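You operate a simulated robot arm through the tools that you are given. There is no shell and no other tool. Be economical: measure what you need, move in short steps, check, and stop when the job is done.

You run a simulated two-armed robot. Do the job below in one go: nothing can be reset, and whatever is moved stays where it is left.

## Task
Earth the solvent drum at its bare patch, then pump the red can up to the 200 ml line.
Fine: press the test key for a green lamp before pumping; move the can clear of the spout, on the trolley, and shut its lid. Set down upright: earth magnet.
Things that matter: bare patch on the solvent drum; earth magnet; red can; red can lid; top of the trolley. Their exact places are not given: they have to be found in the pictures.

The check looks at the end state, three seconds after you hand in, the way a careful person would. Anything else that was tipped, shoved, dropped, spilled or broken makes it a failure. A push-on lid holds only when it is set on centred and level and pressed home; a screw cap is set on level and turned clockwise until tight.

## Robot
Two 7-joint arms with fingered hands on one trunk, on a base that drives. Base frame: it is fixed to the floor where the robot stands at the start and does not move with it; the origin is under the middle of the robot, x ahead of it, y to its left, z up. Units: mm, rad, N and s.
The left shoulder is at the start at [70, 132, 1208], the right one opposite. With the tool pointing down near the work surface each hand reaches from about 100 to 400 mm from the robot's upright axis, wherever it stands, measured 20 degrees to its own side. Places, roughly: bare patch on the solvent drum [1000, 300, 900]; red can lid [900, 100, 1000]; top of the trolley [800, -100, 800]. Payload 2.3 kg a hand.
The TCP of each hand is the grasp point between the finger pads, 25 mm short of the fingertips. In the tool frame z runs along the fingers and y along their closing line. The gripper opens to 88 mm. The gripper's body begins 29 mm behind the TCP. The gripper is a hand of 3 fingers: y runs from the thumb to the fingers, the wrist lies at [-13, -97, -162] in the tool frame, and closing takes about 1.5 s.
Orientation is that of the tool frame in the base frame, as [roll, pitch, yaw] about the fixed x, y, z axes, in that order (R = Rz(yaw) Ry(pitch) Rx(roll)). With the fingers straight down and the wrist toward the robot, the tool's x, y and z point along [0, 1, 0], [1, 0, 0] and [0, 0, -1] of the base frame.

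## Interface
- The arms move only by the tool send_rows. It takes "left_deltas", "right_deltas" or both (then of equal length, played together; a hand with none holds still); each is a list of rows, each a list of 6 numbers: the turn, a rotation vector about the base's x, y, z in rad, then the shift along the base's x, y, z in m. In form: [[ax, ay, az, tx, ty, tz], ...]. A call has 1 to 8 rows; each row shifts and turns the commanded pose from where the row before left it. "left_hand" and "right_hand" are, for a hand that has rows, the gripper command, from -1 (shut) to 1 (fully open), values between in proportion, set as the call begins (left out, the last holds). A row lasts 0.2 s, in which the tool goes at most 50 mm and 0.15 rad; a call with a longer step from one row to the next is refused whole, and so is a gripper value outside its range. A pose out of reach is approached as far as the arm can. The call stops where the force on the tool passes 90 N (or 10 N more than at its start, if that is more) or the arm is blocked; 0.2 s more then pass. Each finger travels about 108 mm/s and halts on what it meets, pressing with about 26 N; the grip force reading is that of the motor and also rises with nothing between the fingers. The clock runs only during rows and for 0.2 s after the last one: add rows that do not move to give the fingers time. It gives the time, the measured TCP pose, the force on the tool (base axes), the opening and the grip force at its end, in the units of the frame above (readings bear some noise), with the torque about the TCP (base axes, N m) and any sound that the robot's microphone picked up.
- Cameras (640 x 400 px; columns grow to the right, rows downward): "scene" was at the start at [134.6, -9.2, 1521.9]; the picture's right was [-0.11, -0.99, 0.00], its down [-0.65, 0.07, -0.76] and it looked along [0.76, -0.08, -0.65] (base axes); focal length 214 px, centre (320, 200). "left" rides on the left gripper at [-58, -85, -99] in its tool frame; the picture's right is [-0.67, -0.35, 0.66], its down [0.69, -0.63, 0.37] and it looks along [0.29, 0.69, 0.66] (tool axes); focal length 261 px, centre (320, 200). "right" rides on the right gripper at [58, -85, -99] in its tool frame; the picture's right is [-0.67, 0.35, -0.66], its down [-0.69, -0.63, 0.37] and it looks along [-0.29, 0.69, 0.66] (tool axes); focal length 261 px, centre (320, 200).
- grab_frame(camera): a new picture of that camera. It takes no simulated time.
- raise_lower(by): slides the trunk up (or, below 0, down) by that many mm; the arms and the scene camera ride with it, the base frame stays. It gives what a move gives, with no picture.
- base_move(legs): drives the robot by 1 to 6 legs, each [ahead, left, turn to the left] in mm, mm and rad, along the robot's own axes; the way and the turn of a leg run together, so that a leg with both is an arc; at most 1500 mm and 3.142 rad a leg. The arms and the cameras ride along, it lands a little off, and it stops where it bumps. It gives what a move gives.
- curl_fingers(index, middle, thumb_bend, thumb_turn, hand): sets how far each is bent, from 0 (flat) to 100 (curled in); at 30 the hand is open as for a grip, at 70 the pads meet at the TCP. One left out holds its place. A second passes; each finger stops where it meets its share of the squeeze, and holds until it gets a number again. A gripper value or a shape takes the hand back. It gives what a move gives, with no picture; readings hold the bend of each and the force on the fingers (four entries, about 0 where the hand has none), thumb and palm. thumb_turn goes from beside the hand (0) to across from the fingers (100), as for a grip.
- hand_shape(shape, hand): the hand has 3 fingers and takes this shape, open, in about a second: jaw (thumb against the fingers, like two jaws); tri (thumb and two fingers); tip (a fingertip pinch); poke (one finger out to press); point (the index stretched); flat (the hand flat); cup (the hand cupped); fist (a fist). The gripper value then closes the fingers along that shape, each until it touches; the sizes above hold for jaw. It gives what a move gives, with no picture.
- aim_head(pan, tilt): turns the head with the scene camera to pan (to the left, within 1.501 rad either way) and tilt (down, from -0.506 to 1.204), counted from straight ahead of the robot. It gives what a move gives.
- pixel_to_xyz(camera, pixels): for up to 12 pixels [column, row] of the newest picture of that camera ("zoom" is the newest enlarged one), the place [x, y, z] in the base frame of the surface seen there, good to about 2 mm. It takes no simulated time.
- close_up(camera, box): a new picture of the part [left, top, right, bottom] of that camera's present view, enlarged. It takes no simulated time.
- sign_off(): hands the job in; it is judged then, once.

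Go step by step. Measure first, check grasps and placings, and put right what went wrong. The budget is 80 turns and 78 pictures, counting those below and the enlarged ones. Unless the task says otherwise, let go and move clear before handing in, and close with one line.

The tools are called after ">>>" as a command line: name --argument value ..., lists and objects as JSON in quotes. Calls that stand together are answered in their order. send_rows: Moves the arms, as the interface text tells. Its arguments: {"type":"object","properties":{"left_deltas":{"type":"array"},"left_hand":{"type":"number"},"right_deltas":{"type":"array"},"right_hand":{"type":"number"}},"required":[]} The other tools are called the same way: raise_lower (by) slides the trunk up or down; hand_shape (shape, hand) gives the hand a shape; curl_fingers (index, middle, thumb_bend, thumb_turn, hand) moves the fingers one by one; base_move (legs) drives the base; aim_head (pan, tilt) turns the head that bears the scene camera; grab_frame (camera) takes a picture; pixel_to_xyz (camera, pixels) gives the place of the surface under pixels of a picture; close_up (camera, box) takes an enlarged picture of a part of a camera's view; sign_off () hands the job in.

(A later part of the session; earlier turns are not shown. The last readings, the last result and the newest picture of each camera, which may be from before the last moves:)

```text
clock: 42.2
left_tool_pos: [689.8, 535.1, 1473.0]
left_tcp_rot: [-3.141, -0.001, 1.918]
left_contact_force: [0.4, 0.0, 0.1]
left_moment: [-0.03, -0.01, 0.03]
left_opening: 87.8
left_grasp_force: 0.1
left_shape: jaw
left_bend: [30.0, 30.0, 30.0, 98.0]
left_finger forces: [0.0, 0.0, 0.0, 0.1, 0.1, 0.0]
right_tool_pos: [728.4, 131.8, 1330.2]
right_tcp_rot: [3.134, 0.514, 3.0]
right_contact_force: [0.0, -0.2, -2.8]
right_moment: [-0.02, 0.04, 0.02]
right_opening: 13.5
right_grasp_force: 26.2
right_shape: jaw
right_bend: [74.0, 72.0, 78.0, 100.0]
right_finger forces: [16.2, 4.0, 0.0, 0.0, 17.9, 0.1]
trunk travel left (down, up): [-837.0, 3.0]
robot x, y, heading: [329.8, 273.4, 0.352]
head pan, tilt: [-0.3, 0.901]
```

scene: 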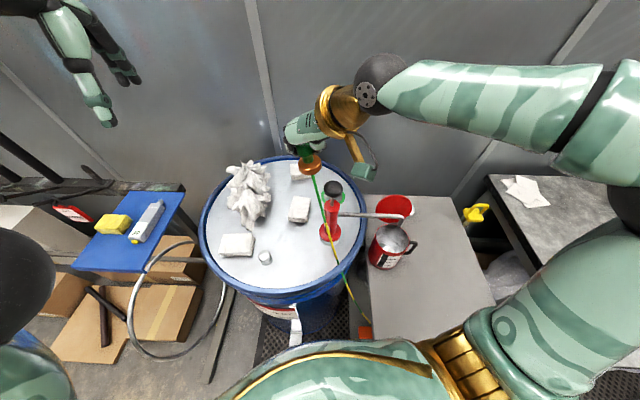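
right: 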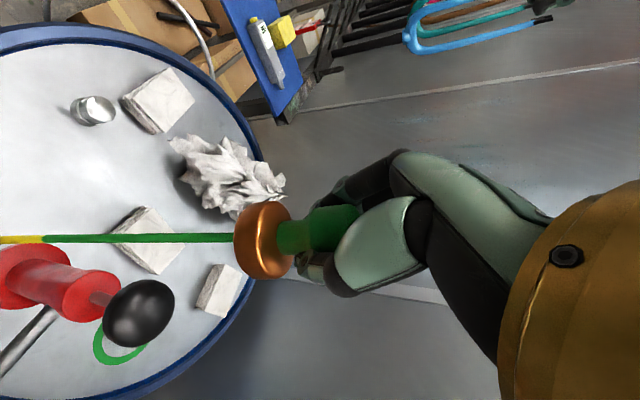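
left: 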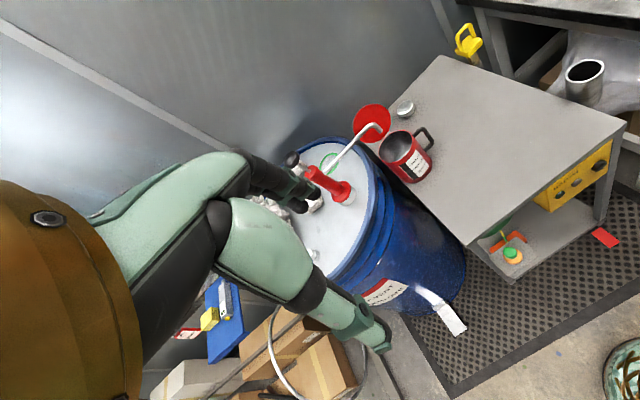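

The base touched something at about (335,274), so I'll stay here and check for displacement. I'll take the hand forward past the pump on its right side, staying high, and look.

>>> send_rows --right_deltas '[[0, 0, 0, 0.038, 0.0145, 0], [0, 0, 0, 0.038, 0.0145, 0], [0, 0, 0, 0.038, 0.0145, 0], [0, 0, 0, 0.038, 0.0145, 0], [0, 0, 0, 0.006, 0.008, -0.045], [0, 0, 0, 0.006, 0.008, -0.045], [0, 0, 0, 0.006, 0.008, -0.045], [0, 0, 0, 0, 0, 0]]'

>>> grab_frame --camera "scene"

>>> pixel_to_xyz --camera "scene" --pixels '[[333, 185], [265, 257], [390, 260], [370, 300], [300, 330], [296, 310], [485, 300], [310, 206]]'

```text
clock: 44.0
left_tool_pos: [689.9, 534.7, 1472.0]
left_tcp_rot: [-3.141, 0.001, 1.921]
left_contact_force: [0.1, -0.3, 0.9]
left_moment: [0.0, 0.01, 0.0]
left_opening: 88.0
left_grasp_force: 0.1
left_shape: jaw
left_bend: [30.0, 30.0, 30.0, 98.0]
left_finger forces: [0.0, 0.1, 0.1, 0.0, 0.0, 0.2]
right_tool_pos: [899.8, 214.4, 1194.4]
right_tcp_rot: [3.134, 0.517, 2.999]
right_contact_force: [0.4, 0.4, -2.1]
right_moment: [-0.01, -0.03, -0.01]
right_opening: 13.6
right_grasp_force: 25.7
right_shape: jaw
right_bend: [74.0, 72.0, 78.0, 100.0]
right_finger forces: [15.9, 4.0, 0.1, 0.1, 18.0, 0.0]
trunk travel left (down, up): [-837.0, 3.0]
robot x, y, heading: [333.3, 274.2, 0.347]
head pan, tilt: [-0.3, 0.901]
```

```text
59 pictures are left
```

scene: 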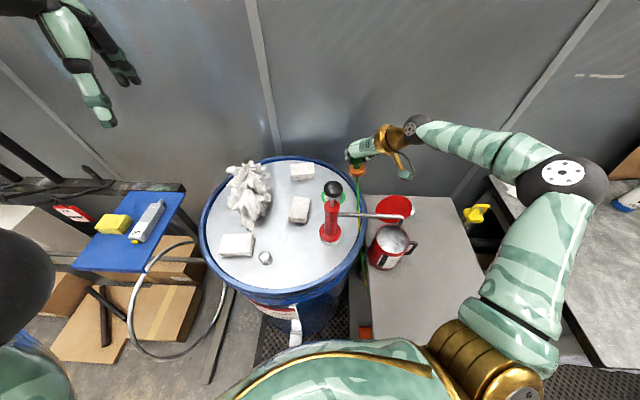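

```text
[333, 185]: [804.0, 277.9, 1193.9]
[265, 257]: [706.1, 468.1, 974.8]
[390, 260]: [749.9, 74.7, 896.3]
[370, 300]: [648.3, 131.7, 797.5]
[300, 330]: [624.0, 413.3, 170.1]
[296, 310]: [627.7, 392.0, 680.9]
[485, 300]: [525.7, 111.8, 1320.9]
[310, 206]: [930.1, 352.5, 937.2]
```

Drum, pump and can are where they were, and the forearm comes in clear from the right. I'll move above the ring and check from the right camera.

>>> send_rows --right_deltas '[[0, 0, 0, 0.023, 0.026, -0.03], [0, 0, 0, 0.023, 0.026, -0.03], [0, 0, 0, 0, 0, -0.03], [0, 0, 0, 0, 0, -0.03], [0, 0, 0, 0, 0, 0]]'

>>> grab_frame --camera "right"

>>> grab_frame --camera "scene"

```text
clock: 45.2
left_tool_pos: [690.6, 536.3, 1472.3]
left_tcp_rot: [-3.14, 0.0, 1.919]
left_contact_force: [-0.3, -0.1, 0.1]
left_moment: [0.0, 0.03, -0.01]
left_opening: 87.9
left_grasp_force: 0.0
left_shape: jaw
left_bend: [30.0, 30.0, 30.0, 98.0]
left_finger forces: [0.0, 0.0, 0.0, 0.0, 0.0, 0.0]
right_tool_pos: [946.7, 266.2, 1074.7]
right_tcp_rot: [3.134, 0.516, 3.001]
right_contact_force: [-0.4, -1.1, -2.0]
right_moment: [-0.02, -0.03, 0.02]
right_opening: 13.5
right_grasp_force: 26.1
right_shape: jaw
right_bend: [74.0, 72.0, 78.0, 100.0]
right_finger forces: [16.0, 3.9, 0.1, 0.0, 18.2, 0.0]
trunk travel left (down, up): [-837.0, 3.0]
robot x, y, heading: [331.5, 275.3, 0.349]
head pan, tilt: [-0.3, 0.901]
```

```text
58 pictures are left
```

right: 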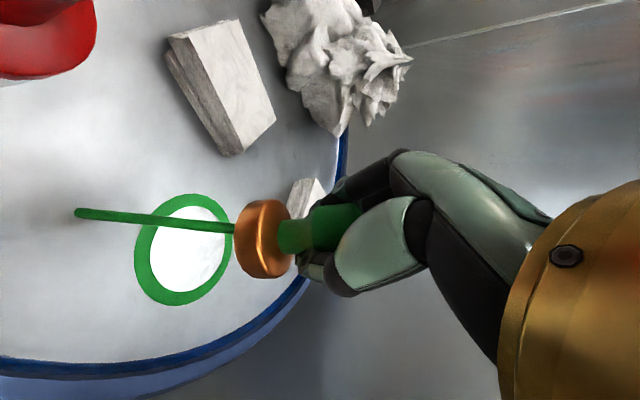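

```text
57 pictures are left
```

scene: 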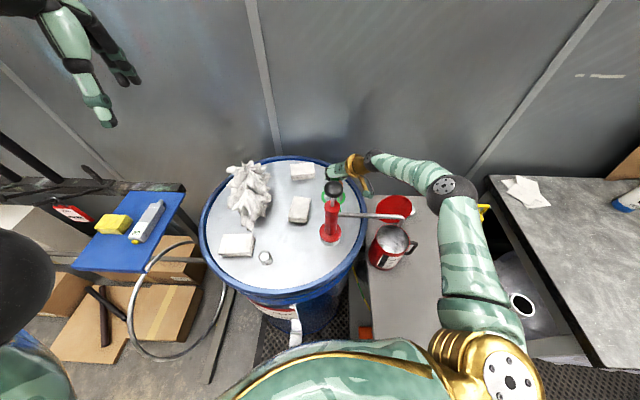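

The ring is visible at (185,250). I'll measure its centre and the magnet bottom.

>>> pixel_to_xyz --camera "right" --pixels '[[142, 255], [228, 230], [185, 199], [175, 299], [185, 250], [152, 212], [205, 290], [245, 210], [240, 245], [262, 272], [275, 208]]'

```text
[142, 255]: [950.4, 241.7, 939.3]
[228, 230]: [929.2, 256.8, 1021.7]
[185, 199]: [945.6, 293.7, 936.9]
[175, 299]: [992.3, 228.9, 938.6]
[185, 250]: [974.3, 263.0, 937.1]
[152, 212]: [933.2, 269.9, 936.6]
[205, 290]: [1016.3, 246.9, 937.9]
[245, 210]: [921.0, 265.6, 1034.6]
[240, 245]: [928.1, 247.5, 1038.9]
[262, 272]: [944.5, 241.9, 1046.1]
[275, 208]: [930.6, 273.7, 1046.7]
```

The ring centre looks closer to (974,262) than my first estimate. I'll zoom to pin it down.

>>> close_up --camera "right" --box '[104, 180, 264, 320]'

>>> pixel_to_xyz --camera "zoom" --pixels '[[330, 90], [200, 130], [150, 200], [135, 300], [150, 400], [210, 470], [300, 480], [400, 440], [470, 370], [500, 300], [320, 300], [420, 80]]'

```text
2.86 times, centred on (184, 250) of right
```

zoom: 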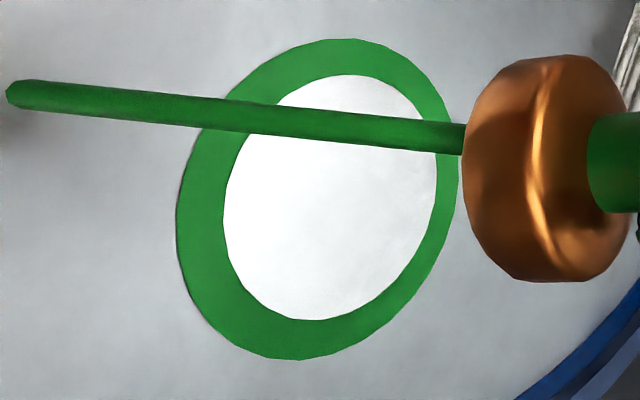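

```text
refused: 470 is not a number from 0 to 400
```

>>> pixel_to_xyz --camera "zoom" --pixels '[[335, 76], [225, 210], [255, 290], [310, 318], [400, 270], [436, 180], [410, 95], [335, 42], [180, 220], [290, 357], [455, 190], [330, 200]]'

```text
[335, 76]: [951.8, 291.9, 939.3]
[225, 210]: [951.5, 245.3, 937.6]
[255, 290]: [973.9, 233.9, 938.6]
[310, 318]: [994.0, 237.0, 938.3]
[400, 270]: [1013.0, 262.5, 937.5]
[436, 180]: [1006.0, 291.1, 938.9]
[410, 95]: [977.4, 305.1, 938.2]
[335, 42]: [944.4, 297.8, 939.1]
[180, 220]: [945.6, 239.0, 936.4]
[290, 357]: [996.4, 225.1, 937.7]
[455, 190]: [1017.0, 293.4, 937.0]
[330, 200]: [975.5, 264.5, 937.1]
```

The patch centre is (978,269), inner radius 36, z 938. I'll shift over it, +30 mm in x.

>>> send_rows --right_deltas '[[0, 0, 0, 0.015, 0.001, -0.01], [0, 0, 0, 0.0145, 0.001, -0.01], [0, 0, 0, 0, 0, 0]]'

>>> raise_lower --by -48

>>> close_up --camera "right" --box '[104, 180, 304, 305]'

>>> grab_frame --camera "scene"

```text
clock: 46.0
left_tool_pos: [688.8, 536.6, 1472.7]
left_tcp_rot: [3.142, -0.002, 1.92]
left_contact_force: [0.2, -0.6, -0.1]
left_moment: [-0.02, -0.01, 0.03]
left_opening: 87.9
left_grasp_force: 0.1
left_shape: jaw
left_bend: [30.0, 30.0, 30.0, 98.0]
left_finger forces: [0.0, 0.0, 0.1, 0.1, 0.0, 0.0]
right_tool_pos: [973.4, 268.1, 1055.3]
right_tcp_rot: [3.131, 0.513, 3.001]
right_contact_force: [-0.4, 1.0, -1.7]
right_moment: [0.01, 0.02, 0.03]
right_opening: 13.6
right_grasp_force: 26.0
right_shape: jaw
right_bend: [74.0, 72.0, 78.0, 100.0]
right_finger forces: [15.9, 4.0, 0.0, 0.0, 18.2, 0.0]
trunk travel left (down, up): [-837.0, 3.0]
robot x, y, heading: [331.2, 274.2, 0.349]
head pan, tilt: [-0.3, 0.901]
```

```text
clock: 46.9
left_tool_pos: [689.0, 536.1, 1424.3]
left_tcp_rot: [-3.141, 0.0, 1.922]
left_contact_force: [0.3, 0.0, -0.7]
left_moment: [-0.02, 0.0, 0.01]
left_opening: 87.7
left_grasp_force: 0.1
left_shape: jaw
left_bend: [30.0, 30.0, 30.0, 98.0]
left_finger forces: [0.0, 0.0, 0.0, 0.1, 0.0, 0.0]
right_tool_pos: [974.9, 268.4, 1008.0]
right_tcp_rot: [3.131, 0.513, 2.998]
right_contact_force: [1.0, 0.1, -2.3]
right_moment: [0.0, -0.02, -0.02]
right_opening: 13.3
right_grasp_force: 26.2
right_shape: jaw
right_bend: [74.0, 72.0, 79.0, 100.0]
right_finger forces: [15.6, 3.4, 0.0, 0.0, 19.2, 0.0]
trunk travel left (down, up): [-789.0, 51.0]
robot x, y, heading: [329.0, 272.6, 0.348]
head pan, tilt: [-0.3, 0.901]
```

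```text
3.20 times, centred on (204, 242) of right
```

zoom: 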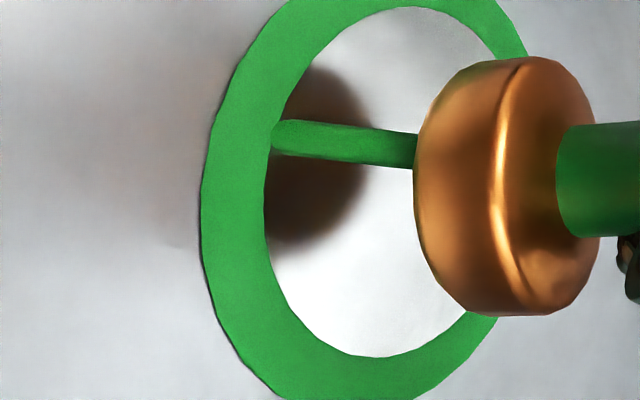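

```text
54 pictures are left
```

scene: 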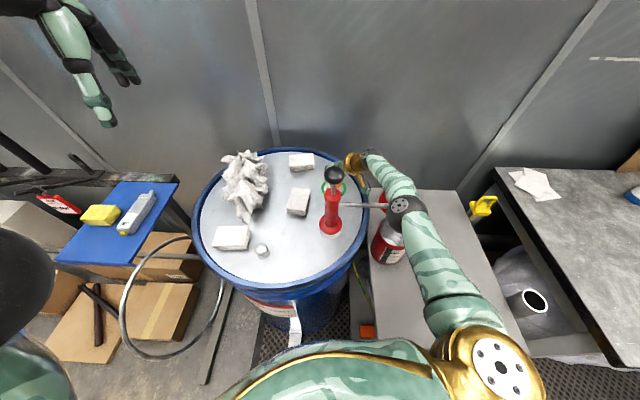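

The magnet is about 20 mm above the patch. I'll check the forearm clearance over the spout before the last drop.

>>> pixel_to_xyz --camera "scene" --pixels '[[400, 206], [395, 190], [385, 205], [375, 206], [390, 180], [382, 170], [356, 205], [333, 175]]'

>>> close_up --camera "scene" --box '[310, 140, 430, 260]'

```text
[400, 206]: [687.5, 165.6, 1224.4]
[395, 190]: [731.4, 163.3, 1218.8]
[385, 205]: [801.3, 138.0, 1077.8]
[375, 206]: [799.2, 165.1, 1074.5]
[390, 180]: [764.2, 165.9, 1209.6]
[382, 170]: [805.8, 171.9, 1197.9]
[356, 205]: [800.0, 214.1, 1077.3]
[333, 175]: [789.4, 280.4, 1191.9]
```

```text
3.33 times, centred on (370, 200) of scene
```

zoom: 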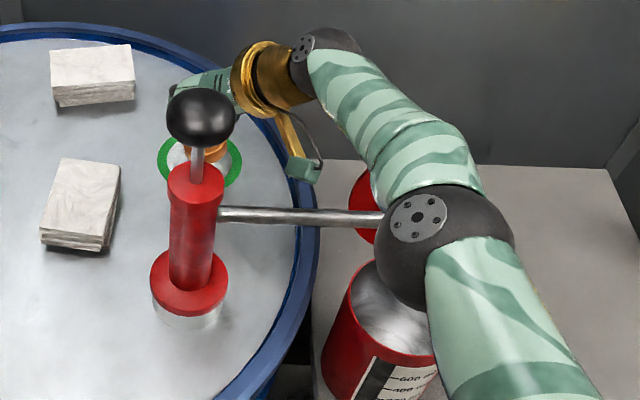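

The forearm underside clears the spout by about 25 mm. I'll lower with the arm only, in 5 mm rows.

>>> send_rows --right_deltas '[[0, 0, 0, 0.0005, 0, -0.006], [0, 0, 0, 0, 0, -0.005], [0, 0, 0, 0, 0, -0.004], [0, 0, 0, 0, 0, -0.003], [0, 0, 0, 0, 0, 0]]'

>>> close_up --camera "right" --box '[104, 180, 304, 305]'

```text
clock: 48.1
left_tool_pos: [690.6, 534.1, 1424.3]
left_tcp_rot: [-3.141, 0.0, 1.918]
left_contact_force: [0.4, -0.5, -0.3]
left_moment: [0.03, -0.02, 0.04]
left_opening: 87.6
left_grasp_force: 0.0
left_shape: jaw
left_bend: [30.0, 30.0, 30.0, 98.0]
left_finger forces: [0.1, 0.0, 0.1, 0.1, 0.0, 0.0]
right_tool_pos: [973.8, 265.8, 989.3]
right_tcp_rot: [3.134, 0.517, 3.0]
right_contact_force: [-0.3, 0.4, -2.8]
right_moment: [0.02, -0.05, 0.03]
right_opening: 13.4
right_grasp_force: 25.9
right_shape: jaw
right_bend: [74.0, 72.0, 79.0, 100.0]
right_finger forces: [15.6, 3.6, 0.0, 0.0, 19.1, 0.1]
right hand out of reach, approached as far as the arm can: row 2
trunk travel left (down, up): [-789.0, 51.0]
robot x, y, heading: [330.4, 270.6, 0.346]
head pan, tilt: [-0.3, 0.901]
```

```text
3.20 times, centred on (204, 242) of right
```

zoom: 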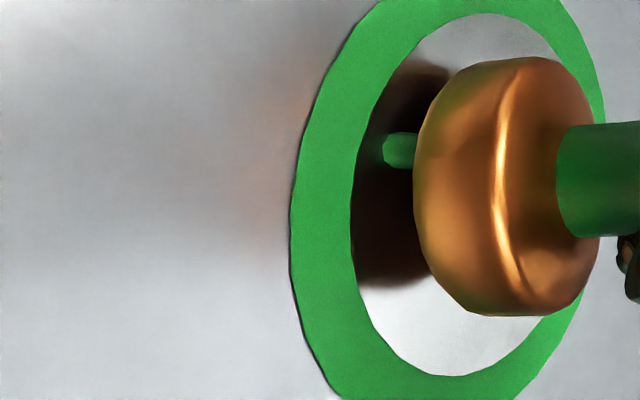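

Still a small gap (no contact force), and it's centred on the bare patch. I'll continue down.

>>> send_rows --right_deltas '[[0, 0, 0, 0.0005, 0, -0.003], [0, 0, 0, 0, 0, -0.003], [0, 0, 0, 0, 0, -0.003], [0, 0, 0, 0, 0, 0]]'

>>> close_up --camera "right" --box '[104, 180, 304, 305]'

```text
clock: 49.1
left_tool_pos: [686.5, 534.3, 1425.8]
left_tcp_rot: [3.141, 0.0, 1.919]
left_contact_force: [-0.3, -1.1, 0.6]
left_moment: [-0.03, 0.01, 0.0]
left_opening: 88.2
left_grasp_force: 0.1
left_shape: jaw
left_bend: [30.0, 30.0, 30.0, 98.0]
left_finger forces: [0.0, 0.1, 0.0, 0.0, 0.2, 0.0]
right_tool_pos: [968.1, 266.4, 983.6]
right_tcp_rot: [3.129, 0.517, 2.997]
right_contact_force: [2.7, -0.9, 10.1]
right_moment: [0.13, -0.11, -0.05]
right_opening: 13.5
right_grasp_force: 26.3
right_shape: jaw
right_bend: [74.0, 73.0, 79.0, 100.0]
right_finger forces: [14.7, 0.6, 0.0, 0.1, 20.9, 0.1]
right hand out of reach, approached as far as the arm can: row 2
trunk travel left (down, up): [-789.0, 51.0]
robot x, y, heading: [333.5, 273.3, 0.344]
head pan, tilt: [-0.3, 0.901]
```

```text
3.20 times, centred on (204, 242) of right
```

zoom: 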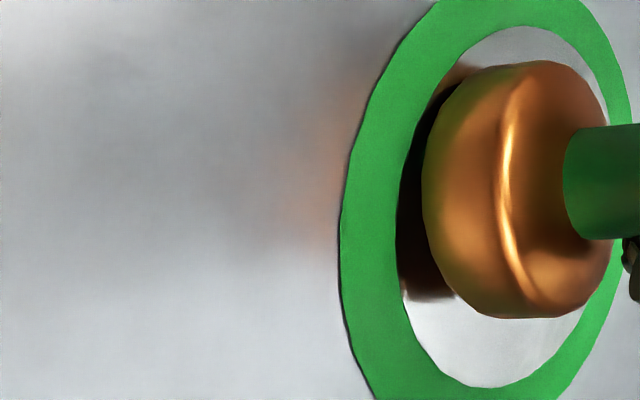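

Contact (about 12 N), with the disc inside the bare patch. I'll open gently.

>>> send_rows --right_deltas '[[0, 0, 0, 0, 0, 0], [0, 0, 0, 0, 0, 0], [0, 0, 0, 0, 0, 0], [0, 0, 0, 0, 0, 0], [0, 0, 0, 0, 0, 0]]' --right_hand 0.6

>>> grab_frame --camera "right"

```text
clock: 50.3
left_tool_pos: [689.2, 535.1, 1424.2]
left_tcp_rot: [-3.142, 0.001, 1.918]
left_contact_force: [0.3, 0.3, -0.5]
left_moment: [0.0, -0.03, 0.02]
left_opening: 87.7
left_grasp_force: 0.1
left_shape: jaw
left_bend: [30.0, 30.0, 30.0, 98.0]
left_finger forces: [0.0, 0.1, 0.1, 0.1, 0.0, 0.0]
right_tool_pos: [968.4, 267.6, 980.9]
right_tcp_rot: [3.131, 0.514, 2.999]
right_contact_force: [-0.1, 0.3, 0.3]
right_moment: [0.01, 0.0, 0.01]
right_opening: 70.2
right_grasp_force: 0.0
right_shape: jaw
right_bend: [27.0, 34.0, 49.0, 99.0]
right_finger forces: [0.0, 0.1, 0.0, 0.1, 0.1, 0.0]
trunk travel left (down, up): [-789.0, 51.0]
robot x, y, heading: [333.8, 274.5, 0.347]
head pan, tilt: [-0.3, 0.901]
```

```text
50 pictures are left
```

right: 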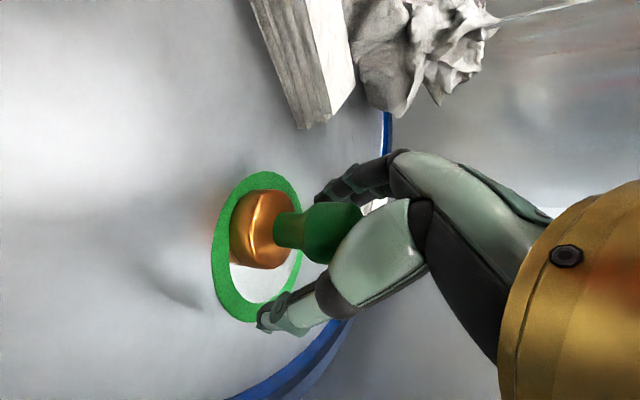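

Released; the disc now lies toward the ring's upper edge in the view. I'll withdraw along the fingers and inspect.

>>> send_rows --right_deltas '[[0, 0, 0, -0.0097, 0.0014, 0.0174], [0, 0, 0, -0.0146, 0.002, 0.026], [0, 0, 0, -0.0195, 0.0028, 0.035], [0, 0, 0, -0.0195, 0.0028, 0.035], [0, 0, 0, 0, 0, 0]]' --right_hand 1

>>> grab_frame --camera "right"

```text
clock: 51.5
left_tool_pos: [688.1, 534.6, 1424.6]
left_tcp_rot: [-3.142, -0.001, 1.92]
left_contact_force: [0.2, -0.2, 0.3]
left_moment: [-0.01, 0.0, 0.02]
left_opening: 88.1
left_grasp_force: 0.1
left_shape: jaw
left_bend: [30.0, 30.0, 30.0, 98.0]
left_finger forces: [0.0, 0.0, 0.0, 0.1, 0.2, 0.0]
right_tool_pos: [905.9, 276.7, 1095.0]
right_tcp_rot: [3.132, 0.515, 2.997]
right_contact_force: [0.6, -0.5, -0.2]
right_moment: [0.02, -0.01, 0.02]
right_opening: 87.7
right_grasp_force: 0.0
right_shape: jaw
right_bend: [30.0, 30.0, 30.0, 98.0]
right_finger forces: [0.1, 0.0, 0.1, 0.0, 0.0, 0.1]
trunk travel left (down, up): [-789.0, 51.0]
robot x, y, heading: [328.5, 272.0, 0.351]
head pan, tilt: [-0.3, 0.901]
```

```text
49 pictures are left
```

right: 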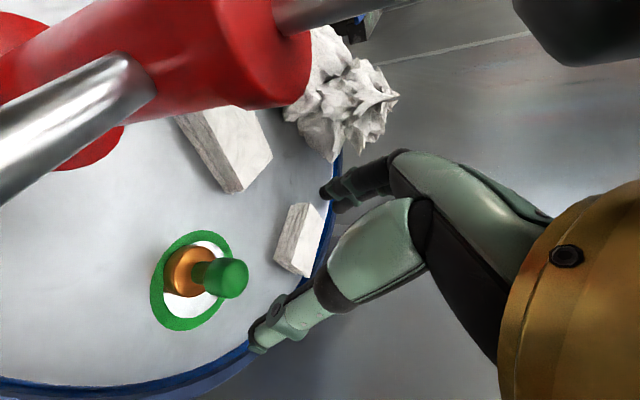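

The magnet stands upright in the ring. I'll zoom in to check it's inside the bare area.

>>> close_up --camera "right" --box '[134, 220, 262, 340]'

>>> pixel_to_xyz --camera "zoom" --pixels '[[170, 150], [170, 200], [300, 230], [230, 100], [200, 240], [480, 190], [180, 110], [160, 240], [80, 260], [330, 260], [340, 95], [420, 120]]'

```text
3.33 times, centred on (198, 280) of right
```

zoom: 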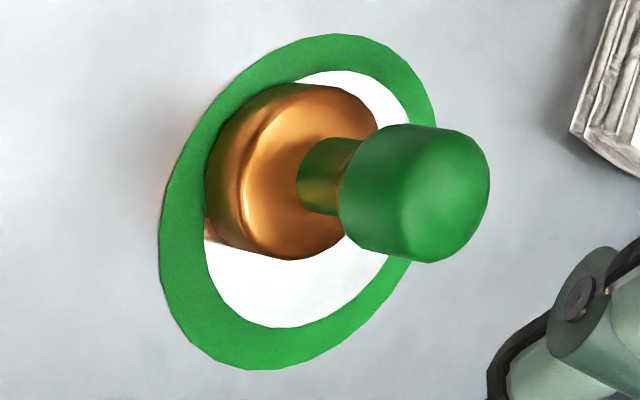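

```text
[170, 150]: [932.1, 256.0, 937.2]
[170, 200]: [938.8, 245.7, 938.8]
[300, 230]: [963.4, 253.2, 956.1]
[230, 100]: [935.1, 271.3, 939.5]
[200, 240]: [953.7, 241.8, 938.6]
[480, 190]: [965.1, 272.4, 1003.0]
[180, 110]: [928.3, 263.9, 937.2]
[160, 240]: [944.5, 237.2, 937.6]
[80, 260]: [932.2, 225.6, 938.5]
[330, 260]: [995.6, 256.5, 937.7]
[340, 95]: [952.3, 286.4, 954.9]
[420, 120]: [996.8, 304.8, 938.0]
```

The magnet is upright, axis at about (964,270), disc inside the bare area; the lamp test will confirm. I'll withdraw the hand to the right and up, clear of the pump.

>>> send_rows --right_deltas '[[0, 0, 0, 0.015, -0.035, 0], [0, 0, 0, 0.01, -0.04, 0.01], [0, 0, 0, 0, -0.025, 0.035], [0, 0, 0, -0.005, -0.02, 0.04], [0, 0, 0, -0.01, -0.015, 0.04], [0, 0, 0, 0, 0, 0.03], [0, 0, 0, 0, 0, 0]]'

>>> grab_frame --camera "scene"

```text
clock: 53.1
left_tool_pos: [689.6, 536.6, 1424.9]
left_tcp_rot: [3.14, -0.001, 1.92]
left_contact_force: [0.4, 0.3, -0.8]
left_moment: [-0.03, 0.0, 0.02]
left_opening: 88.1
left_grasp_force: 0.0
left_shape: jaw
left_bend: [30.0, 30.0, 30.0, 98.0]
left_finger forces: [0.1, 0.0, 0.0, 0.0, 0.1, 0.0]
right_tool_pos: [915.7, 141.8, 1248.9]
right_tcp_rot: [3.131, 0.517, 2.999]
right_contact_force: [0.0, -0.2, -0.4]
right_moment: [0.0, 0.0, 0.01]
right_opening: 87.7
right_grasp_force: 0.0
right_shape: jaw
right_bend: [30.0, 30.0, 30.0, 98.0]
right_finger forces: [0.0, 0.0, 0.0, 0.1, 0.0, 0.0]
trunk travel left (down, up): [-789.0, 51.0]
robot x, y, heading: [328.5, 268.7, 0.352]
head pan, tilt: [-0.3, 0.901]
```

```text
47 pictures are left
```

scene: 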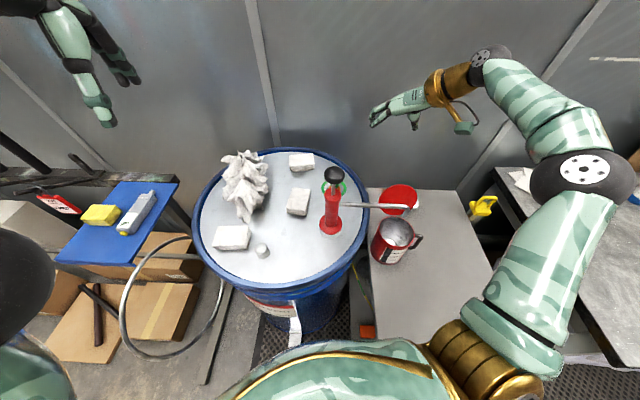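

All is clear, so I'll drive back and around to the front of the EARTH box, then retract the arm there.

>>> base_move --legs '[[-188, 69, 0], [-276, -484, 0]]'

>>> send_rows --right_deltas '[[0, 0, 0, -0.03, 0.031, 0], [0, 0, 0, -0.03, 0.031, 0], [0, 0, 0, -0.03, 0.031, 0], [0, 0, 0, -0.03, 0.031, 0], [0, 0, 0, -0.03, 0.031, 0], [0, 0, 0, -0.03, 0.031, 0], [0, 0, 0, 0, 0, 0]]'

>>> aim_head --pan -0.4 --tilt 0.8

>>> grab_frame --camera "scene"

```text
clock: 57.5
left_tool_pos: [394.1, -10.0, 1423.1]
left_tcp_rot: [3.141, 0.001, 1.923]
left_contact_force: [-0.2, -0.3, 0.1]
left_moment: [0.03, -0.02, 0.05]
left_opening: 87.7
left_grasp_force: 0.1
left_shape: jaw
left_bend: [30.0, 30.0, 30.0, 98.0]
left_finger forces: [0.0, 0.0, 0.1, 0.1, 0.0, 0.0]
right_tool_pos: [621.3, -403.4, 1250.1]
right_tcp_rot: [3.134, 0.515, 3.004]
right_contact_force: [0.4, -0.2, -0.3]
right_moment: [-0.04, 0.01, -0.01]
right_opening: 87.8
right_grasp_force: 0.0
right_shape: jaw
right_bend: [30.0, 30.0, 30.0, 98.0]
right_finger forces: [0.0, 0.1, 0.0, 0.0, 0.1, 0.1]
trunk travel left (down, up): [-789.0, 51.0]
robot x, y, heading: [34.5, -276.1, 0.349]
head pan, tilt: [-0.3, 0.901]
```

```text
clock: 59.1
left_tool_pos: [392.5, -11.9, 1424.1]
left_tcp_rot: [-3.14, 0.001, 1.924]
left_contact_force: [-0.8, -0.2, -0.2]
left_moment: [0.03, 0.0, -0.01]
left_opening: 87.9
left_grasp_force: 0.1
left_shape: jaw
left_bend: [30.0, 30.0, 30.0, 98.0]
left_finger forces: [0.0, 0.0, 0.1, 0.0, 0.0, 0.0]
right_tool_pos: [439.6, -219.1, 1249.6]
right_tcp_rot: [3.132, 0.518, 3.002]
right_contact_force: [0.2, 0.4, 0.4]
right_moment: [0.0, 0.02, 0.02]
right_opening: 87.7
right_grasp_force: 0.0
right_shape: jaw
right_bend: [30.0, 30.0, 30.0, 98.0]
right_finger forces: [0.1, 0.0, 0.0, 0.0, 0.0, 0.0]
trunk travel left (down, up): [-789.0, 51.0]
robot x, y, heading: [38.0, -273.6, 0.35]
head pan, tilt: [-0.3, 0.901]
```

```text
clock: 59.8
left_tool_pos: [393.7, -12.0, 1424.1]
left_tcp_rot: [-3.142, -0.002, 1.924]
left_contact_force: [-0.2, 0.5, 0.4]
left_moment: [-0.01, -0.01, 0.0]
left_opening: 87.8
left_grasp_force: 0.1
left_shape: jaw
left_bend: [30.0, 30.0, 30.0, 98.0]
left_finger forces: [0.0, 0.0, 0.0, 0.1, 0.0, 0.1]
right_tool_pos: [439.9, -218.6, 1249.5]
right_tcp_rot: [3.131, 0.514, 3.002]
right_contact_force: [-0.1, 0.4, -0.2]
right_moment: [0.02, 0.0, -0.03]
right_opening: 87.8
right_grasp_force: 0.0
right_shape: jaw
right_bend: [30.0, 30.0, 30.0, 98.0]
right_finger forces: [0.1, 0.0, 0.0, 0.0, 0.0, 0.1]
trunk travel left (down, up): [-789.0, 51.0]
robot x, y, heading: [36.9, -273.5, 0.35]
head pan, tilt: [-0.4, 0.799]
```

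```text
46 pictures are left
```

scene: 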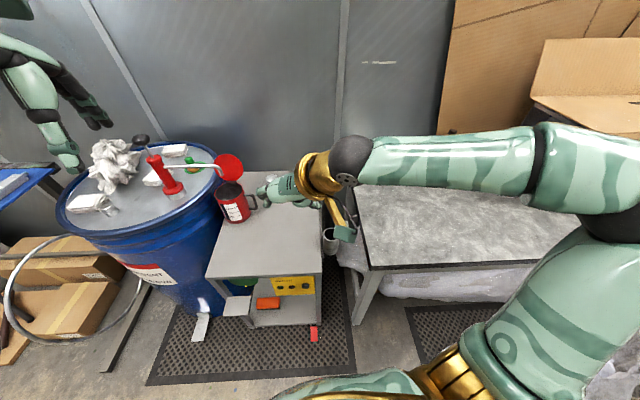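

Positioned at the EARTH box. I'll set the poke shape, tilt the hand to about 60°, and lower the trunk.

>>> hand_shape --hand "right" --shape "poke"

>>> send_rows --right_deltas '[[-0.0183, -0.1287, 0, -0.01, 0, 0], [-0.0183, -0.1287, 0, -0.01, 0, 0], [-0.0183, -0.1287, 0, -0.01, 0, 0], [-0.0183, -0.1287, 0, -0.01, 0, 0], [0, 0, 0, 0, 0, 0]]'

>>> raise_lower --by -400

>>> grab_frame --camera "right"

```text
clock: 60.7
left_tool_pos: [393.0, -11.3, 1424.0]
left_tcp_rot: [-3.141, 0.001, 1.923]
left_contact_force: [0.4, 0.6, -0.3]
left_moment: [-0.01, 0.01, 0.02]
left_opening: 87.8
left_grasp_force: 0.0
left_shape: jaw
left_bend: [30.0, 30.0, 30.0, 98.0]
left_finger forces: [0.1, 0.0, 0.0, 0.1, 0.0, 0.0]
right_tool_pos: [439.7, -219.5, 1248.3]
right_tcp_rot: [3.132, 0.515, 3.003]
right_contact_force: [-0.2, -0.3, 0.1]
right_moment: [-0.02, 0.01, 0.04]
right_opening: 0.0
right_grasp_force: 0.1
right_shape: poke
right_bend: [70.0, 70.0, 100.0, 100.0]
right_finger forces: [0.1, 0.0, 0.0, 0.0, 0.0, 0.1]
trunk travel left (down, up): [-789.0, 51.0]
robot x, y, heading: [37.3, -277.6, 0.352]
head pan, tilt: [-0.4, 0.799]
```

```text
clock: 61.9
left_tool_pos: [394.1, -11.6, 1423.9]
left_tcp_rot: [3.14, -0.001, 1.924]
left_contact_force: [0.4, -0.6, 0.4]
left_moment: [-0.02, -0.01, -0.03]
left_opening: 87.8
left_grasp_force: 0.1
left_shape: jaw
left_bend: [30.0, 30.0, 30.0, 98.0]
left_finger forces: [0.1, 0.0, 0.0, 0.1, 0.1, 0.0]
right_tool_pos: [400.6, -219.3, 1249.5]
right_tcp_rot: [3.137, 1.035, 3.007]
right_contact_force: [-0.5, -1.2, 0.2]
right_moment: [0.0, -0.01, -0.02]
right_opening: 0.2
right_grasp_force: 0.1
right_shape: poke
right_bend: [70.0, 70.0, 100.0, 100.0]
right_finger forces: [0.0, 0.0, 0.0, 0.0, 0.0, 0.1]
trunk travel left (down, up): [-789.0, 51.0]
robot x, y, heading: [37.1, -272.2, 0.346]
head pan, tilt: [-0.4, 0.799]
```

```text
clock: 65.7
left_tool_pos: [392.9, -13.3, 1025.6]
left_tcp_rot: [3.139, -0.001, 1.923]
left_contact_force: [0.6, 1.0, -0.3]
left_moment: [0.02, 0.0, -0.01]
left_opening: 87.7
left_grasp_force: 0.1
left_shape: jaw
left_bend: [30.0, 30.0, 30.0, 98.0]
left_finger forces: [0.0, 0.1, 0.0, 0.0, 0.1, 0.0]
right_tool_pos: [400.7, -218.3, 849.6]
right_tcp_rot: [3.134, 1.037, 3.004]
right_contact_force: [-0.1, 0.0, 0.1]
right_moment: [0.01, 0.02, -0.02]
right_opening: 0.0
right_grasp_force: 0.1
right_shape: poke
right_bend: [70.0, 70.0, 100.0, 100.0]
right_finger forces: [0.1, 0.0, 0.0, 0.1, 0.1, 0.0]
trunk travel left (down, up): [-389.0, 451.0]
robot x, y, heading: [37.7, -274.7, 0.347]
head pan, tilt: [-0.4, 0.799]
```

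```text
45 pictures are left
```

right: 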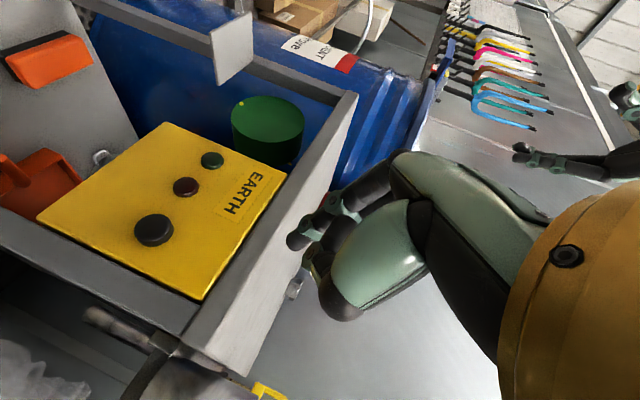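

The panel and its black key at (153,230) are clearly in view. I'll measure the key and the fingertip.

>>> pixel_to_xyz --camera "right" --pixels '[[153, 230], [136, 235], [170, 225], [155, 244], [187, 186], [212, 160], [120, 260], [298, 242], [292, 240], [320, 285], [240, 100], [200, 290]]'

>>> close_up --camera "right" --box '[260, 160, 420, 330]'

```text
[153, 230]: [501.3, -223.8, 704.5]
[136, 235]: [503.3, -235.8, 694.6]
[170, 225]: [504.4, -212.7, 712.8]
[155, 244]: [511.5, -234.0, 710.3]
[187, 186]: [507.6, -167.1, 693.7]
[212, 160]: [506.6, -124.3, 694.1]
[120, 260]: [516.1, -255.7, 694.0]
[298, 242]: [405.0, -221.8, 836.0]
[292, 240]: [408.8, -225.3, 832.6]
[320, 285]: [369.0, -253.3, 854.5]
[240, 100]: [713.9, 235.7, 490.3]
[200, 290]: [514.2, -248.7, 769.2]
```

```text
2.35 times, centred on (340, 245) of right
```

zoom: 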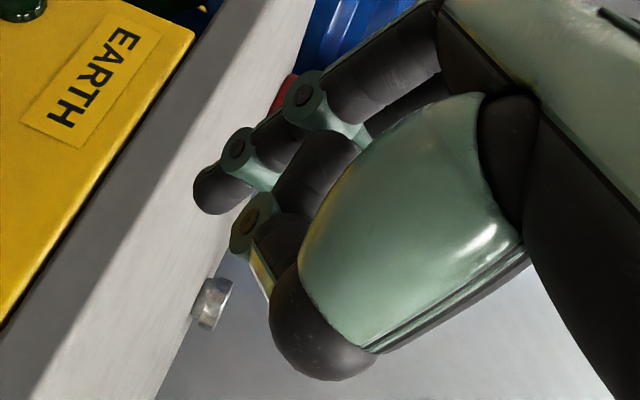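

Key centre is (502,-223,703) and the fingertip leads the TCP by about (18,-5,-15). I'll lower, move up to the key and press in small rows.

>>> send_rows --right_deltas '[[0, 0, 0, 0.01, 0, -0.044], [0, 0, 0, 0.01, 0, -0.044], [0, 0, 0, 0.01, 0, -0.044], [0, 0, 0, 0.03, 0, 0], [0, 0, 0, 0.01, 0, 0], [0, 0, 0, 0, 0, 0]]'

>>> grab_frame --camera "right"

```text
clock: 67.1
left_tool_pos: [393.6, -11.5, 1026.6]
left_tcp_rot: [-3.141, -0.001, 1.923]
left_contact_force: [-0.5, -0.3, -0.1]
left_moment: [0.02, 0.0, 0.02]
left_opening: 87.9
left_grasp_force: 0.1
left_shape: jaw
left_bend: [30.0, 30.0, 30.0, 98.0]
left_finger forces: [0.1, 0.0, 0.0, 0.0, 0.1, 0.0]
right_tool_pos: [477.0, -209.8, 720.3]
right_tcp_rot: [3.135, 1.035, 3.004]
right_contact_force: [-0.1, -0.5, 0.2]
right_moment: [-0.01, 0.02, -0.01]
right_opening: 0.2
right_grasp_force: 0.0
right_shape: poke
right_bend: [70.0, 70.0, 100.0, 100.0]
right_finger forces: [0.0, 0.1, 0.1, 0.0, 0.1, 0.1]
right hand out of reach, approached as far as the arm can: row 1, 2
trunk travel left (down, up): [-389.0, 451.0]
robot x, y, heading: [38.7, -277.0, 0.352]
head pan, tilt: [-0.4, 0.799]
```

```text
43 pictures are left
```

right: 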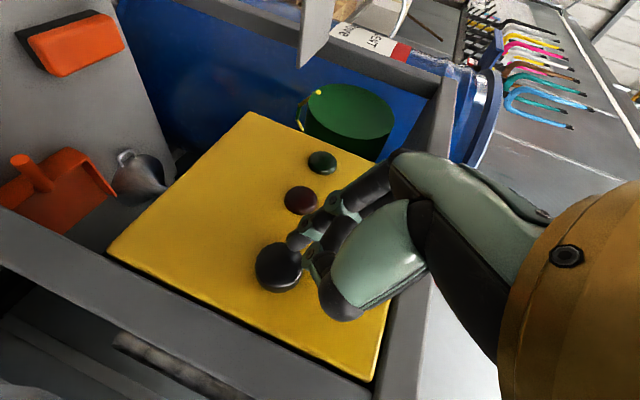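

The fingertip (297,243) is just short of and slightly left of the key (278,266). I'll shift 9 mm right and press forward.

>>> send_rows --right_deltas '[[0, 0, 0, 0, -0.01, -0.003], [0, 0, 0, 0.005, 0, 0], [0, 0, 0, 0.004, 0, 0], [0, 0, 0, 0.004, 0, 0], [0, 0, 0, 0.004, 0, 0], [0, 0, 0, 0, 0, 0], [0, 0, 0, 0, 0, 0]]'

>>> grab_frame --camera "right"

```text
clock: 68.7
left_tool_pos: [385.7, -11.2, 1027.0]
left_tcp_rot: [3.134, 0.004, 1.923]
left_contact_force: [0.3, -0.5, -0.6]
left_moment: [0.01, 0.01, -0.02]
left_opening: 87.6
left_grasp_force: 0.0
left_shape: jaw
left_bend: [30.0, 30.0, 30.0, 98.0]
left_finger forces: [0.0, 0.0, 0.0, 0.1, 0.1, 0.0]
right_tool_pos: [488.0, -220.0, 719.8]
right_tcp_rot: [3.133, 1.04, 3.005]
right_contact_force: [-29.3, 1.1, 0.2]
right_moment: [0.05, 0.17, -0.18]
right_opening: 0.0
right_grasp_force: 0.2
right_shape: poke
right_bend: [70.0, 70.0, 100.0, 100.0]
right_finger forces: [0.1, 28.8, 0.0, 0.1, 0.0, 0.0]
trunk travel left (down, up): [-389.0, 451.0]
robot x, y, heading: [36.9, -277.0, 0.353]
head pan, tilt: [-0.4, 0.799]
heard: click
```

```text
42 pictures are left
```

right: 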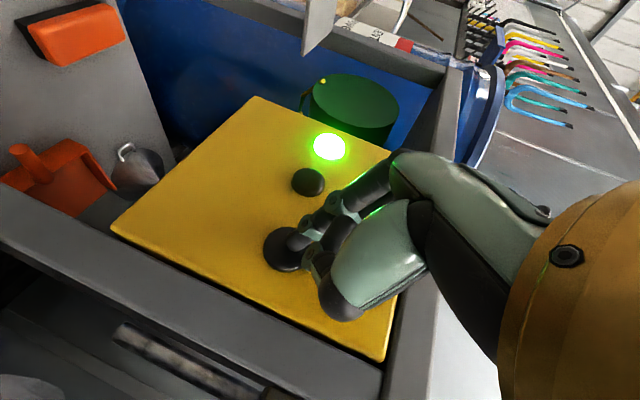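

The lamp is green. I'll retreat, restore the jaw shape, raise the trunk and undo the extra tilt for gripping the pump knob.

>>> send_rows --right_deltas '[[0, 0, 0, -0.02, 0, 0], [0, 0, 0, -0.03, 0, 0], [0, 0, 0, -0.03, 0, 0.02], [0, 0, 0, -0.01, 0, 0.04], [0, 0, 0, 0, 0, 0.04]]'

>>> raise_lower --by 400

>>> raise_lower --by 48

>>> hand_shape --hand "right" --shape "jaw"

>>> send_rows --right_deltas '[[0.0183, 0.1287, 0, 0.01, 0, 0.01], [0.0183, 0.1287, 0, 0.01, 0, 0.01], [0.0183, 0.1287, 0, 0.01, 0, 0.02], [0.0183, 0.1287, 0, 0.01, 0, 0.03], [0, 0, 0, 0, 0, 0]]' --right_hand 1

```text
clock: 69.9
left_tool_pos: [392.8, -11.2, 1026.6]
left_tcp_rot: [3.141, 0.001, 1.922]
left_contact_force: [0.2, 0.8, 0.4]
left_moment: [0.03, 0.0, 0.0]
left_opening: 87.8
left_grasp_force: 0.1
left_shape: jaw
left_bend: [30.0, 30.0, 30.0, 98.0]
left_finger forces: [0.1, 0.0, 0.0, 0.0, 0.1, 0.0]
right_tool_pos: [415.9, -204.3, 818.7]
right_tcp_rot: [3.135, 1.035, 3.006]
right_contact_force: [-0.3, -0.1, -0.3]
right_moment: [0.02, 0.01, -0.01]
right_opening: 0.0
right_grasp_force: 0.1
right_shape: poke
right_bend: [70.0, 70.0, 100.0, 100.0]
right_finger forces: [0.0, 0.0, 0.0, 0.1, 0.0, 0.0]
right hand out of reach, approached as far as the arm can: row 3
trunk travel left (down, up): [-389.0, 451.0]
robot x, y, heading: [37.0, -274.5, 0.356]
head pan, tilt: [-0.4, 0.799]
```

```text
clock: 73.8
left_tool_pos: [392.1, -11.8, 1424.8]
left_tcp_rot: [3.141, -0.001, 1.923]
left_contact_force: [0.3, -0.1, 0.5]
left_moment: [-0.01, 0.0, 0.0]
left_opening: 87.9
left_grasp_force: 0.1
left_shape: jaw
left_bend: [30.0, 30.0, 30.0, 98.0]
left_finger forces: [0.0, 0.0, 0.1, 0.0, 0.1, 0.1]
right_tool_pos: [415.3, -206.0, 1217.5]
right_tcp_rot: [3.134, 1.035, 3.005]
right_contact_force: [-0.3, 0.4, 0.3]
right_moment: [-0.02, -0.02, -0.01]
right_opening: 0.1
right_grasp_force: 0.1
right_shape: poke
right_bend: [70.0, 70.0, 100.0, 100.0]
right_finger forces: [0.0, 0.0, 0.0, 0.0, 0.1, 0.0]
trunk travel left (down, up): [-789.0, 51.0]
robot x, y, heading: [37.9, -271.3, 0.351]
head pan, tilt: [-0.4, 0.799]
```

```text
clock: 74.7
left_tool_pos: [393.4, -12.4, 1472.5]
left_tcp_rot: [-3.141, -0.002, 1.922]
left_contact_force: [-0.3, -0.8, 0.0]
left_moment: [0.01, -0.01, -0.01]
left_opening: 87.5
left_grasp_force: 0.1
left_shape: jaw
left_bend: [30.0, 30.0, 30.0, 98.0]
left_finger forces: [0.1, 0.1, 0.0, 0.1, 0.0, 0.1]
right_tool_pos: [416.8, -204.6, 1265.6]
right_tcp_rot: [3.134, 1.035, 3.005]
right_contact_force: [1.0, -0.1, -0.4]
right_moment: [0.05, 0.01, -0.02]
right_opening: 0.0
right_grasp_force: 0.0
right_shape: poke
right_bend: [70.0, 70.0, 100.0, 100.0]
right_finger forces: [0.1, 0.0, 0.1, 0.0, 0.0, 0.1]
trunk travel left (down, up): [-837.0, 3.0]
robot x, y, heading: [38.6, -273.7, 0.348]
head pan, tilt: [-0.4, 0.799]
```

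```text
clock: 75.6
left_tool_pos: [393.2, -12.5, 1473.0]
left_tcp_rot: [3.141, -0.001, 1.923]
left_contact_force: [0.0, 0.1, -1.1]
left_moment: [0.01, 0.0, 0.01]
left_opening: 87.6
left_grasp_force: 0.1
left_shape: jaw
left_bend: [30.0, 30.0, 30.0, 98.0]
left_finger forces: [0.0, 0.1, 0.1, 0.1, 0.1, 0.1]
right_tool_pos: [417.9, -206.3, 1265.4]
right_tcp_rot: [3.135, 1.036, 3.004]
right_contact_force: [0.9, 0.3, 0.4]
right_moment: [0.0, -0.01, 0.0]
right_opening: 87.9
right_grasp_force: 0.0
right_shape: jaw
right_bend: [30.0, 30.0, 30.0, 98.0]
right_finger forces: [0.0, 0.0, 0.1, 0.0, 0.0, 0.0]
trunk travel left (down, up): [-837.0, 3.0]
robot x, y, heading: [36.2, -274.0, 0.35]
head pan, tilt: [-0.4, 0.799]
```

```text
clock: 76.8
left_tool_pos: [393.6, -12.5, 1472.6]
left_tcp_rot: [3.141, 0.0, 1.922]
left_contact_force: [0.7, 0.0, 0.2]
left_moment: [0.01, 0.0, -0.03]
left_opening: 88.0
left_grasp_force: 0.0
left_shape: jaw
left_bend: [30.0, 30.0, 30.0, 98.0]
left_finger forces: [0.1, 0.0, 0.0, 0.0, 0.1, 0.0]
right_tool_pos: [456.3, -205.7, 1336.1]
right_tcp_rot: [3.132, 0.516, 3.003]
right_contact_force: [-0.2, 0.2, 0.3]
right_moment: [-0.02, 0.01, 0.02]
right_opening: 88.0
right_grasp_force: 0.2
right_shape: jaw
right_bend: [30.0, 30.0, 30.0, 98.0]
right_finger forces: [0.0, 0.0, 0.0, 0.0, 0.1, 0.0]
trunk travel left (down, up): [-837.0, 3.0]
robot x, y, heading: [33.4, -273.6, 0.352]
head pan, tilt: [-0.4, 0.799]
```

Now I'll drive to the pump, with the hand at z≈1336, stopping at about (285,265), clear of where the base bumped.

>>> base_move --legs '[[242, 485, 0], [178, -65, 0]]'

>>> aim_head --pan -0.5 --tilt 0.8

>>> grab_frame --camera "scene"

```text
clock: 81.0
left_tool_pos: [638.3, 520.8, 1473.2]
left_tcp_rot: [3.137, 0.003, 1.92]
left_contact_force: [-0.7, -0.1, 1.2]
left_moment: [0.02, -0.01, 0.0]
left_opening: 87.6
left_grasp_force: 0.1
left_shape: jaw
left_bend: [30.0, 30.0, 30.0, 98.0]
left_finger forces: [0.0, 0.0, 0.1, 0.0, 0.1, 0.1]
right_tool_pos: [702.2, 327.3, 1338.0]
right_tcp_rot: [3.131, 0.521, 3.0]
right_contact_force: [0.2, 0.2, 0.7]
right_moment: [-0.04, 0.02, -0.01]
right_opening: 87.8
right_grasp_force: 0.0
right_shape: jaw
right_bend: [30.0, 30.0, 30.0, 98.0]
right_finger forces: [0.1, 0.0, 0.0, 0.0, 0.0, 0.0]
trunk travel left (down, up): [-837.0, 3.0]
robot x, y, heading: [286.2, 255.8, 0.345]
head pan, tilt: [-0.4, 0.799]
```

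```text
clock: 81.7
left_tool_pos: [642.2, 521.1, 1472.2]
left_tcp_rot: [3.14, 0.001, 1.919]
left_contact_force: [-0.3, -0.4, 1.2]
left_moment: [0.0, -0.01, 0.02]
left_opening: 87.7
left_grasp_force: 0.1
left_shape: jaw
left_bend: [30.0, 30.0, 30.0, 98.0]
left_finger forces: [0.1, 0.1, 0.0, 0.1, 0.0, 0.1]
right_tool_pos: [706.2, 326.3, 1336.2]
right_tcp_rot: [3.131, 0.516, 3.0]
right_contact_force: [0.3, 0.0, 0.0]
right_moment: [-0.03, -0.01, 0.01]
right_opening: 87.8
right_grasp_force: 0.0
right_shape: jaw
right_bend: [30.0, 30.0, 30.0, 98.0]
right_finger forces: [0.0, 0.0, 0.1, 0.0, 0.0, 0.0]
trunk travel left (down, up): [-837.0, 3.0]
robot x, y, heading: [287.6, 259.2, 0.35]
head pan, tilt: [-0.499, 0.799]
```

```text
41 pictures are left
```

scene: 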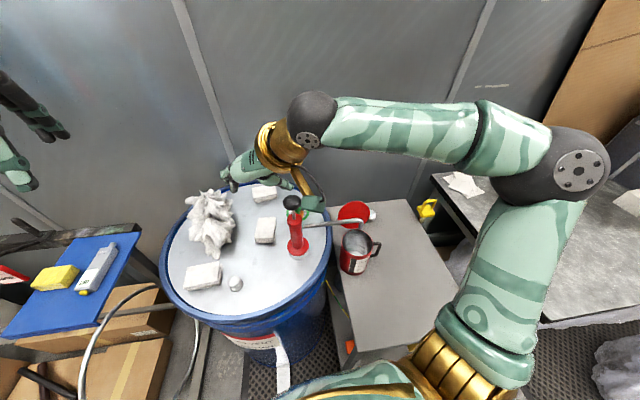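

>>> close_up --camera "scene" --box '[260, 180, 390, 290]'

>>> pixel_to_xyz --camera "scene" --pixels '[[292, 197], [284, 203], [301, 203], [292, 209], [295, 213], [296, 235], [308, 196], [300, 183], [365, 225], [355, 270]]'

```text
3.64 times, centred on (325, 235) of scene
```

zoom: 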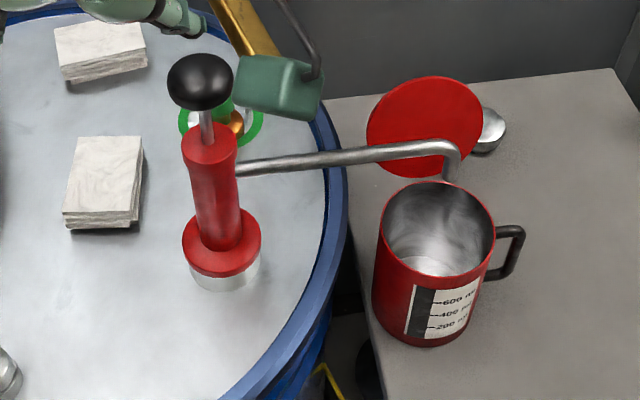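

```text
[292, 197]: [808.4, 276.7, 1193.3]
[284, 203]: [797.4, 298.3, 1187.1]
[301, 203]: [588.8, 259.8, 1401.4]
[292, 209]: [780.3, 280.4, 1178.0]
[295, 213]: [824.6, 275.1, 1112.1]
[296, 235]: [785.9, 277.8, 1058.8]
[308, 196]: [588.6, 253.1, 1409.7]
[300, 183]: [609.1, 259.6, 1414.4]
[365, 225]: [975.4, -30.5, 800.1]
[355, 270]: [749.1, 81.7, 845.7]
```

Knob centre is about (800,277,1183), radius about 22. I'll bring the open jaw over it along the finger direction.

>>> send_rows --right_deltas '[[0, 0, 0, 0.03, -0.022, -0.01], [0, 0, 0, 0.03, -0.022, -0.01], [0, 0, 0, 0, 0, -0.036], [0, 0, 0, 0, 0, -0.036], [0, 0, 0, 0.0115, -0.0017, -0.0203], [0, 0, 0, 0.0115, -0.0017, -0.0203], [0, 0, 0, 0.01, -0.0017, -0.017], [0, 0, 0, 0, 0, 0]]'

>>> grab_frame --camera "right"

>>> close_up --camera "scene" --box '[230, 150, 390, 280]'

```text
clock: 83.5
left_tool_pos: [643.4, 520.8, 1473.1]
left_tcp_rot: [-3.141, -0.001, 1.921]
left_contact_force: [0.3, 0.6, 0.9]
left_moment: [0.0, 0.04, 0.01]
left_opening: 87.9
left_grasp_force: 0.1
left_shape: jaw
left_bend: [30.0, 30.0, 30.0, 98.0]
left_finger forces: [0.0, 0.0, 0.0, 0.0, 0.0, 0.0]
right_tool_pos: [799.9, 278.4, 1185.4]
right_tcp_rot: [3.131, 0.516, 2.999]
right_contact_force: [0.2, -0.4, 0.0]
right_moment: [-0.03, 0.01, 0.0]
right_opening: 87.7
right_grasp_force: 0.1
right_shape: jaw
right_bend: [30.0, 30.0, 30.0, 98.0]
right_finger forces: [0.0, 0.0, 0.0, 0.0, 0.0, 0.0]
trunk travel left (down, up): [-837.0, 3.0]
robot x, y, heading: [286.2, 259.6, 0.346]
head pan, tilt: [-0.499, 0.799]
```

```text
39 pictures are left
```

right: 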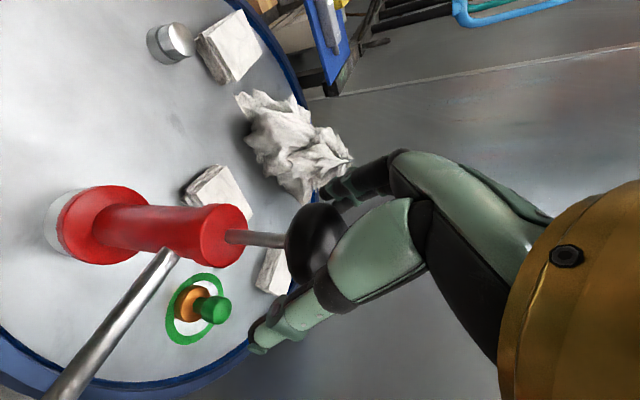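

```text
3.08 times, centred on (310, 215) of scene
```

zoom: 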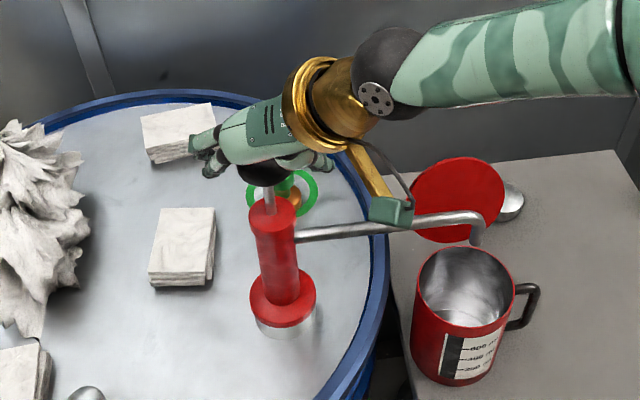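

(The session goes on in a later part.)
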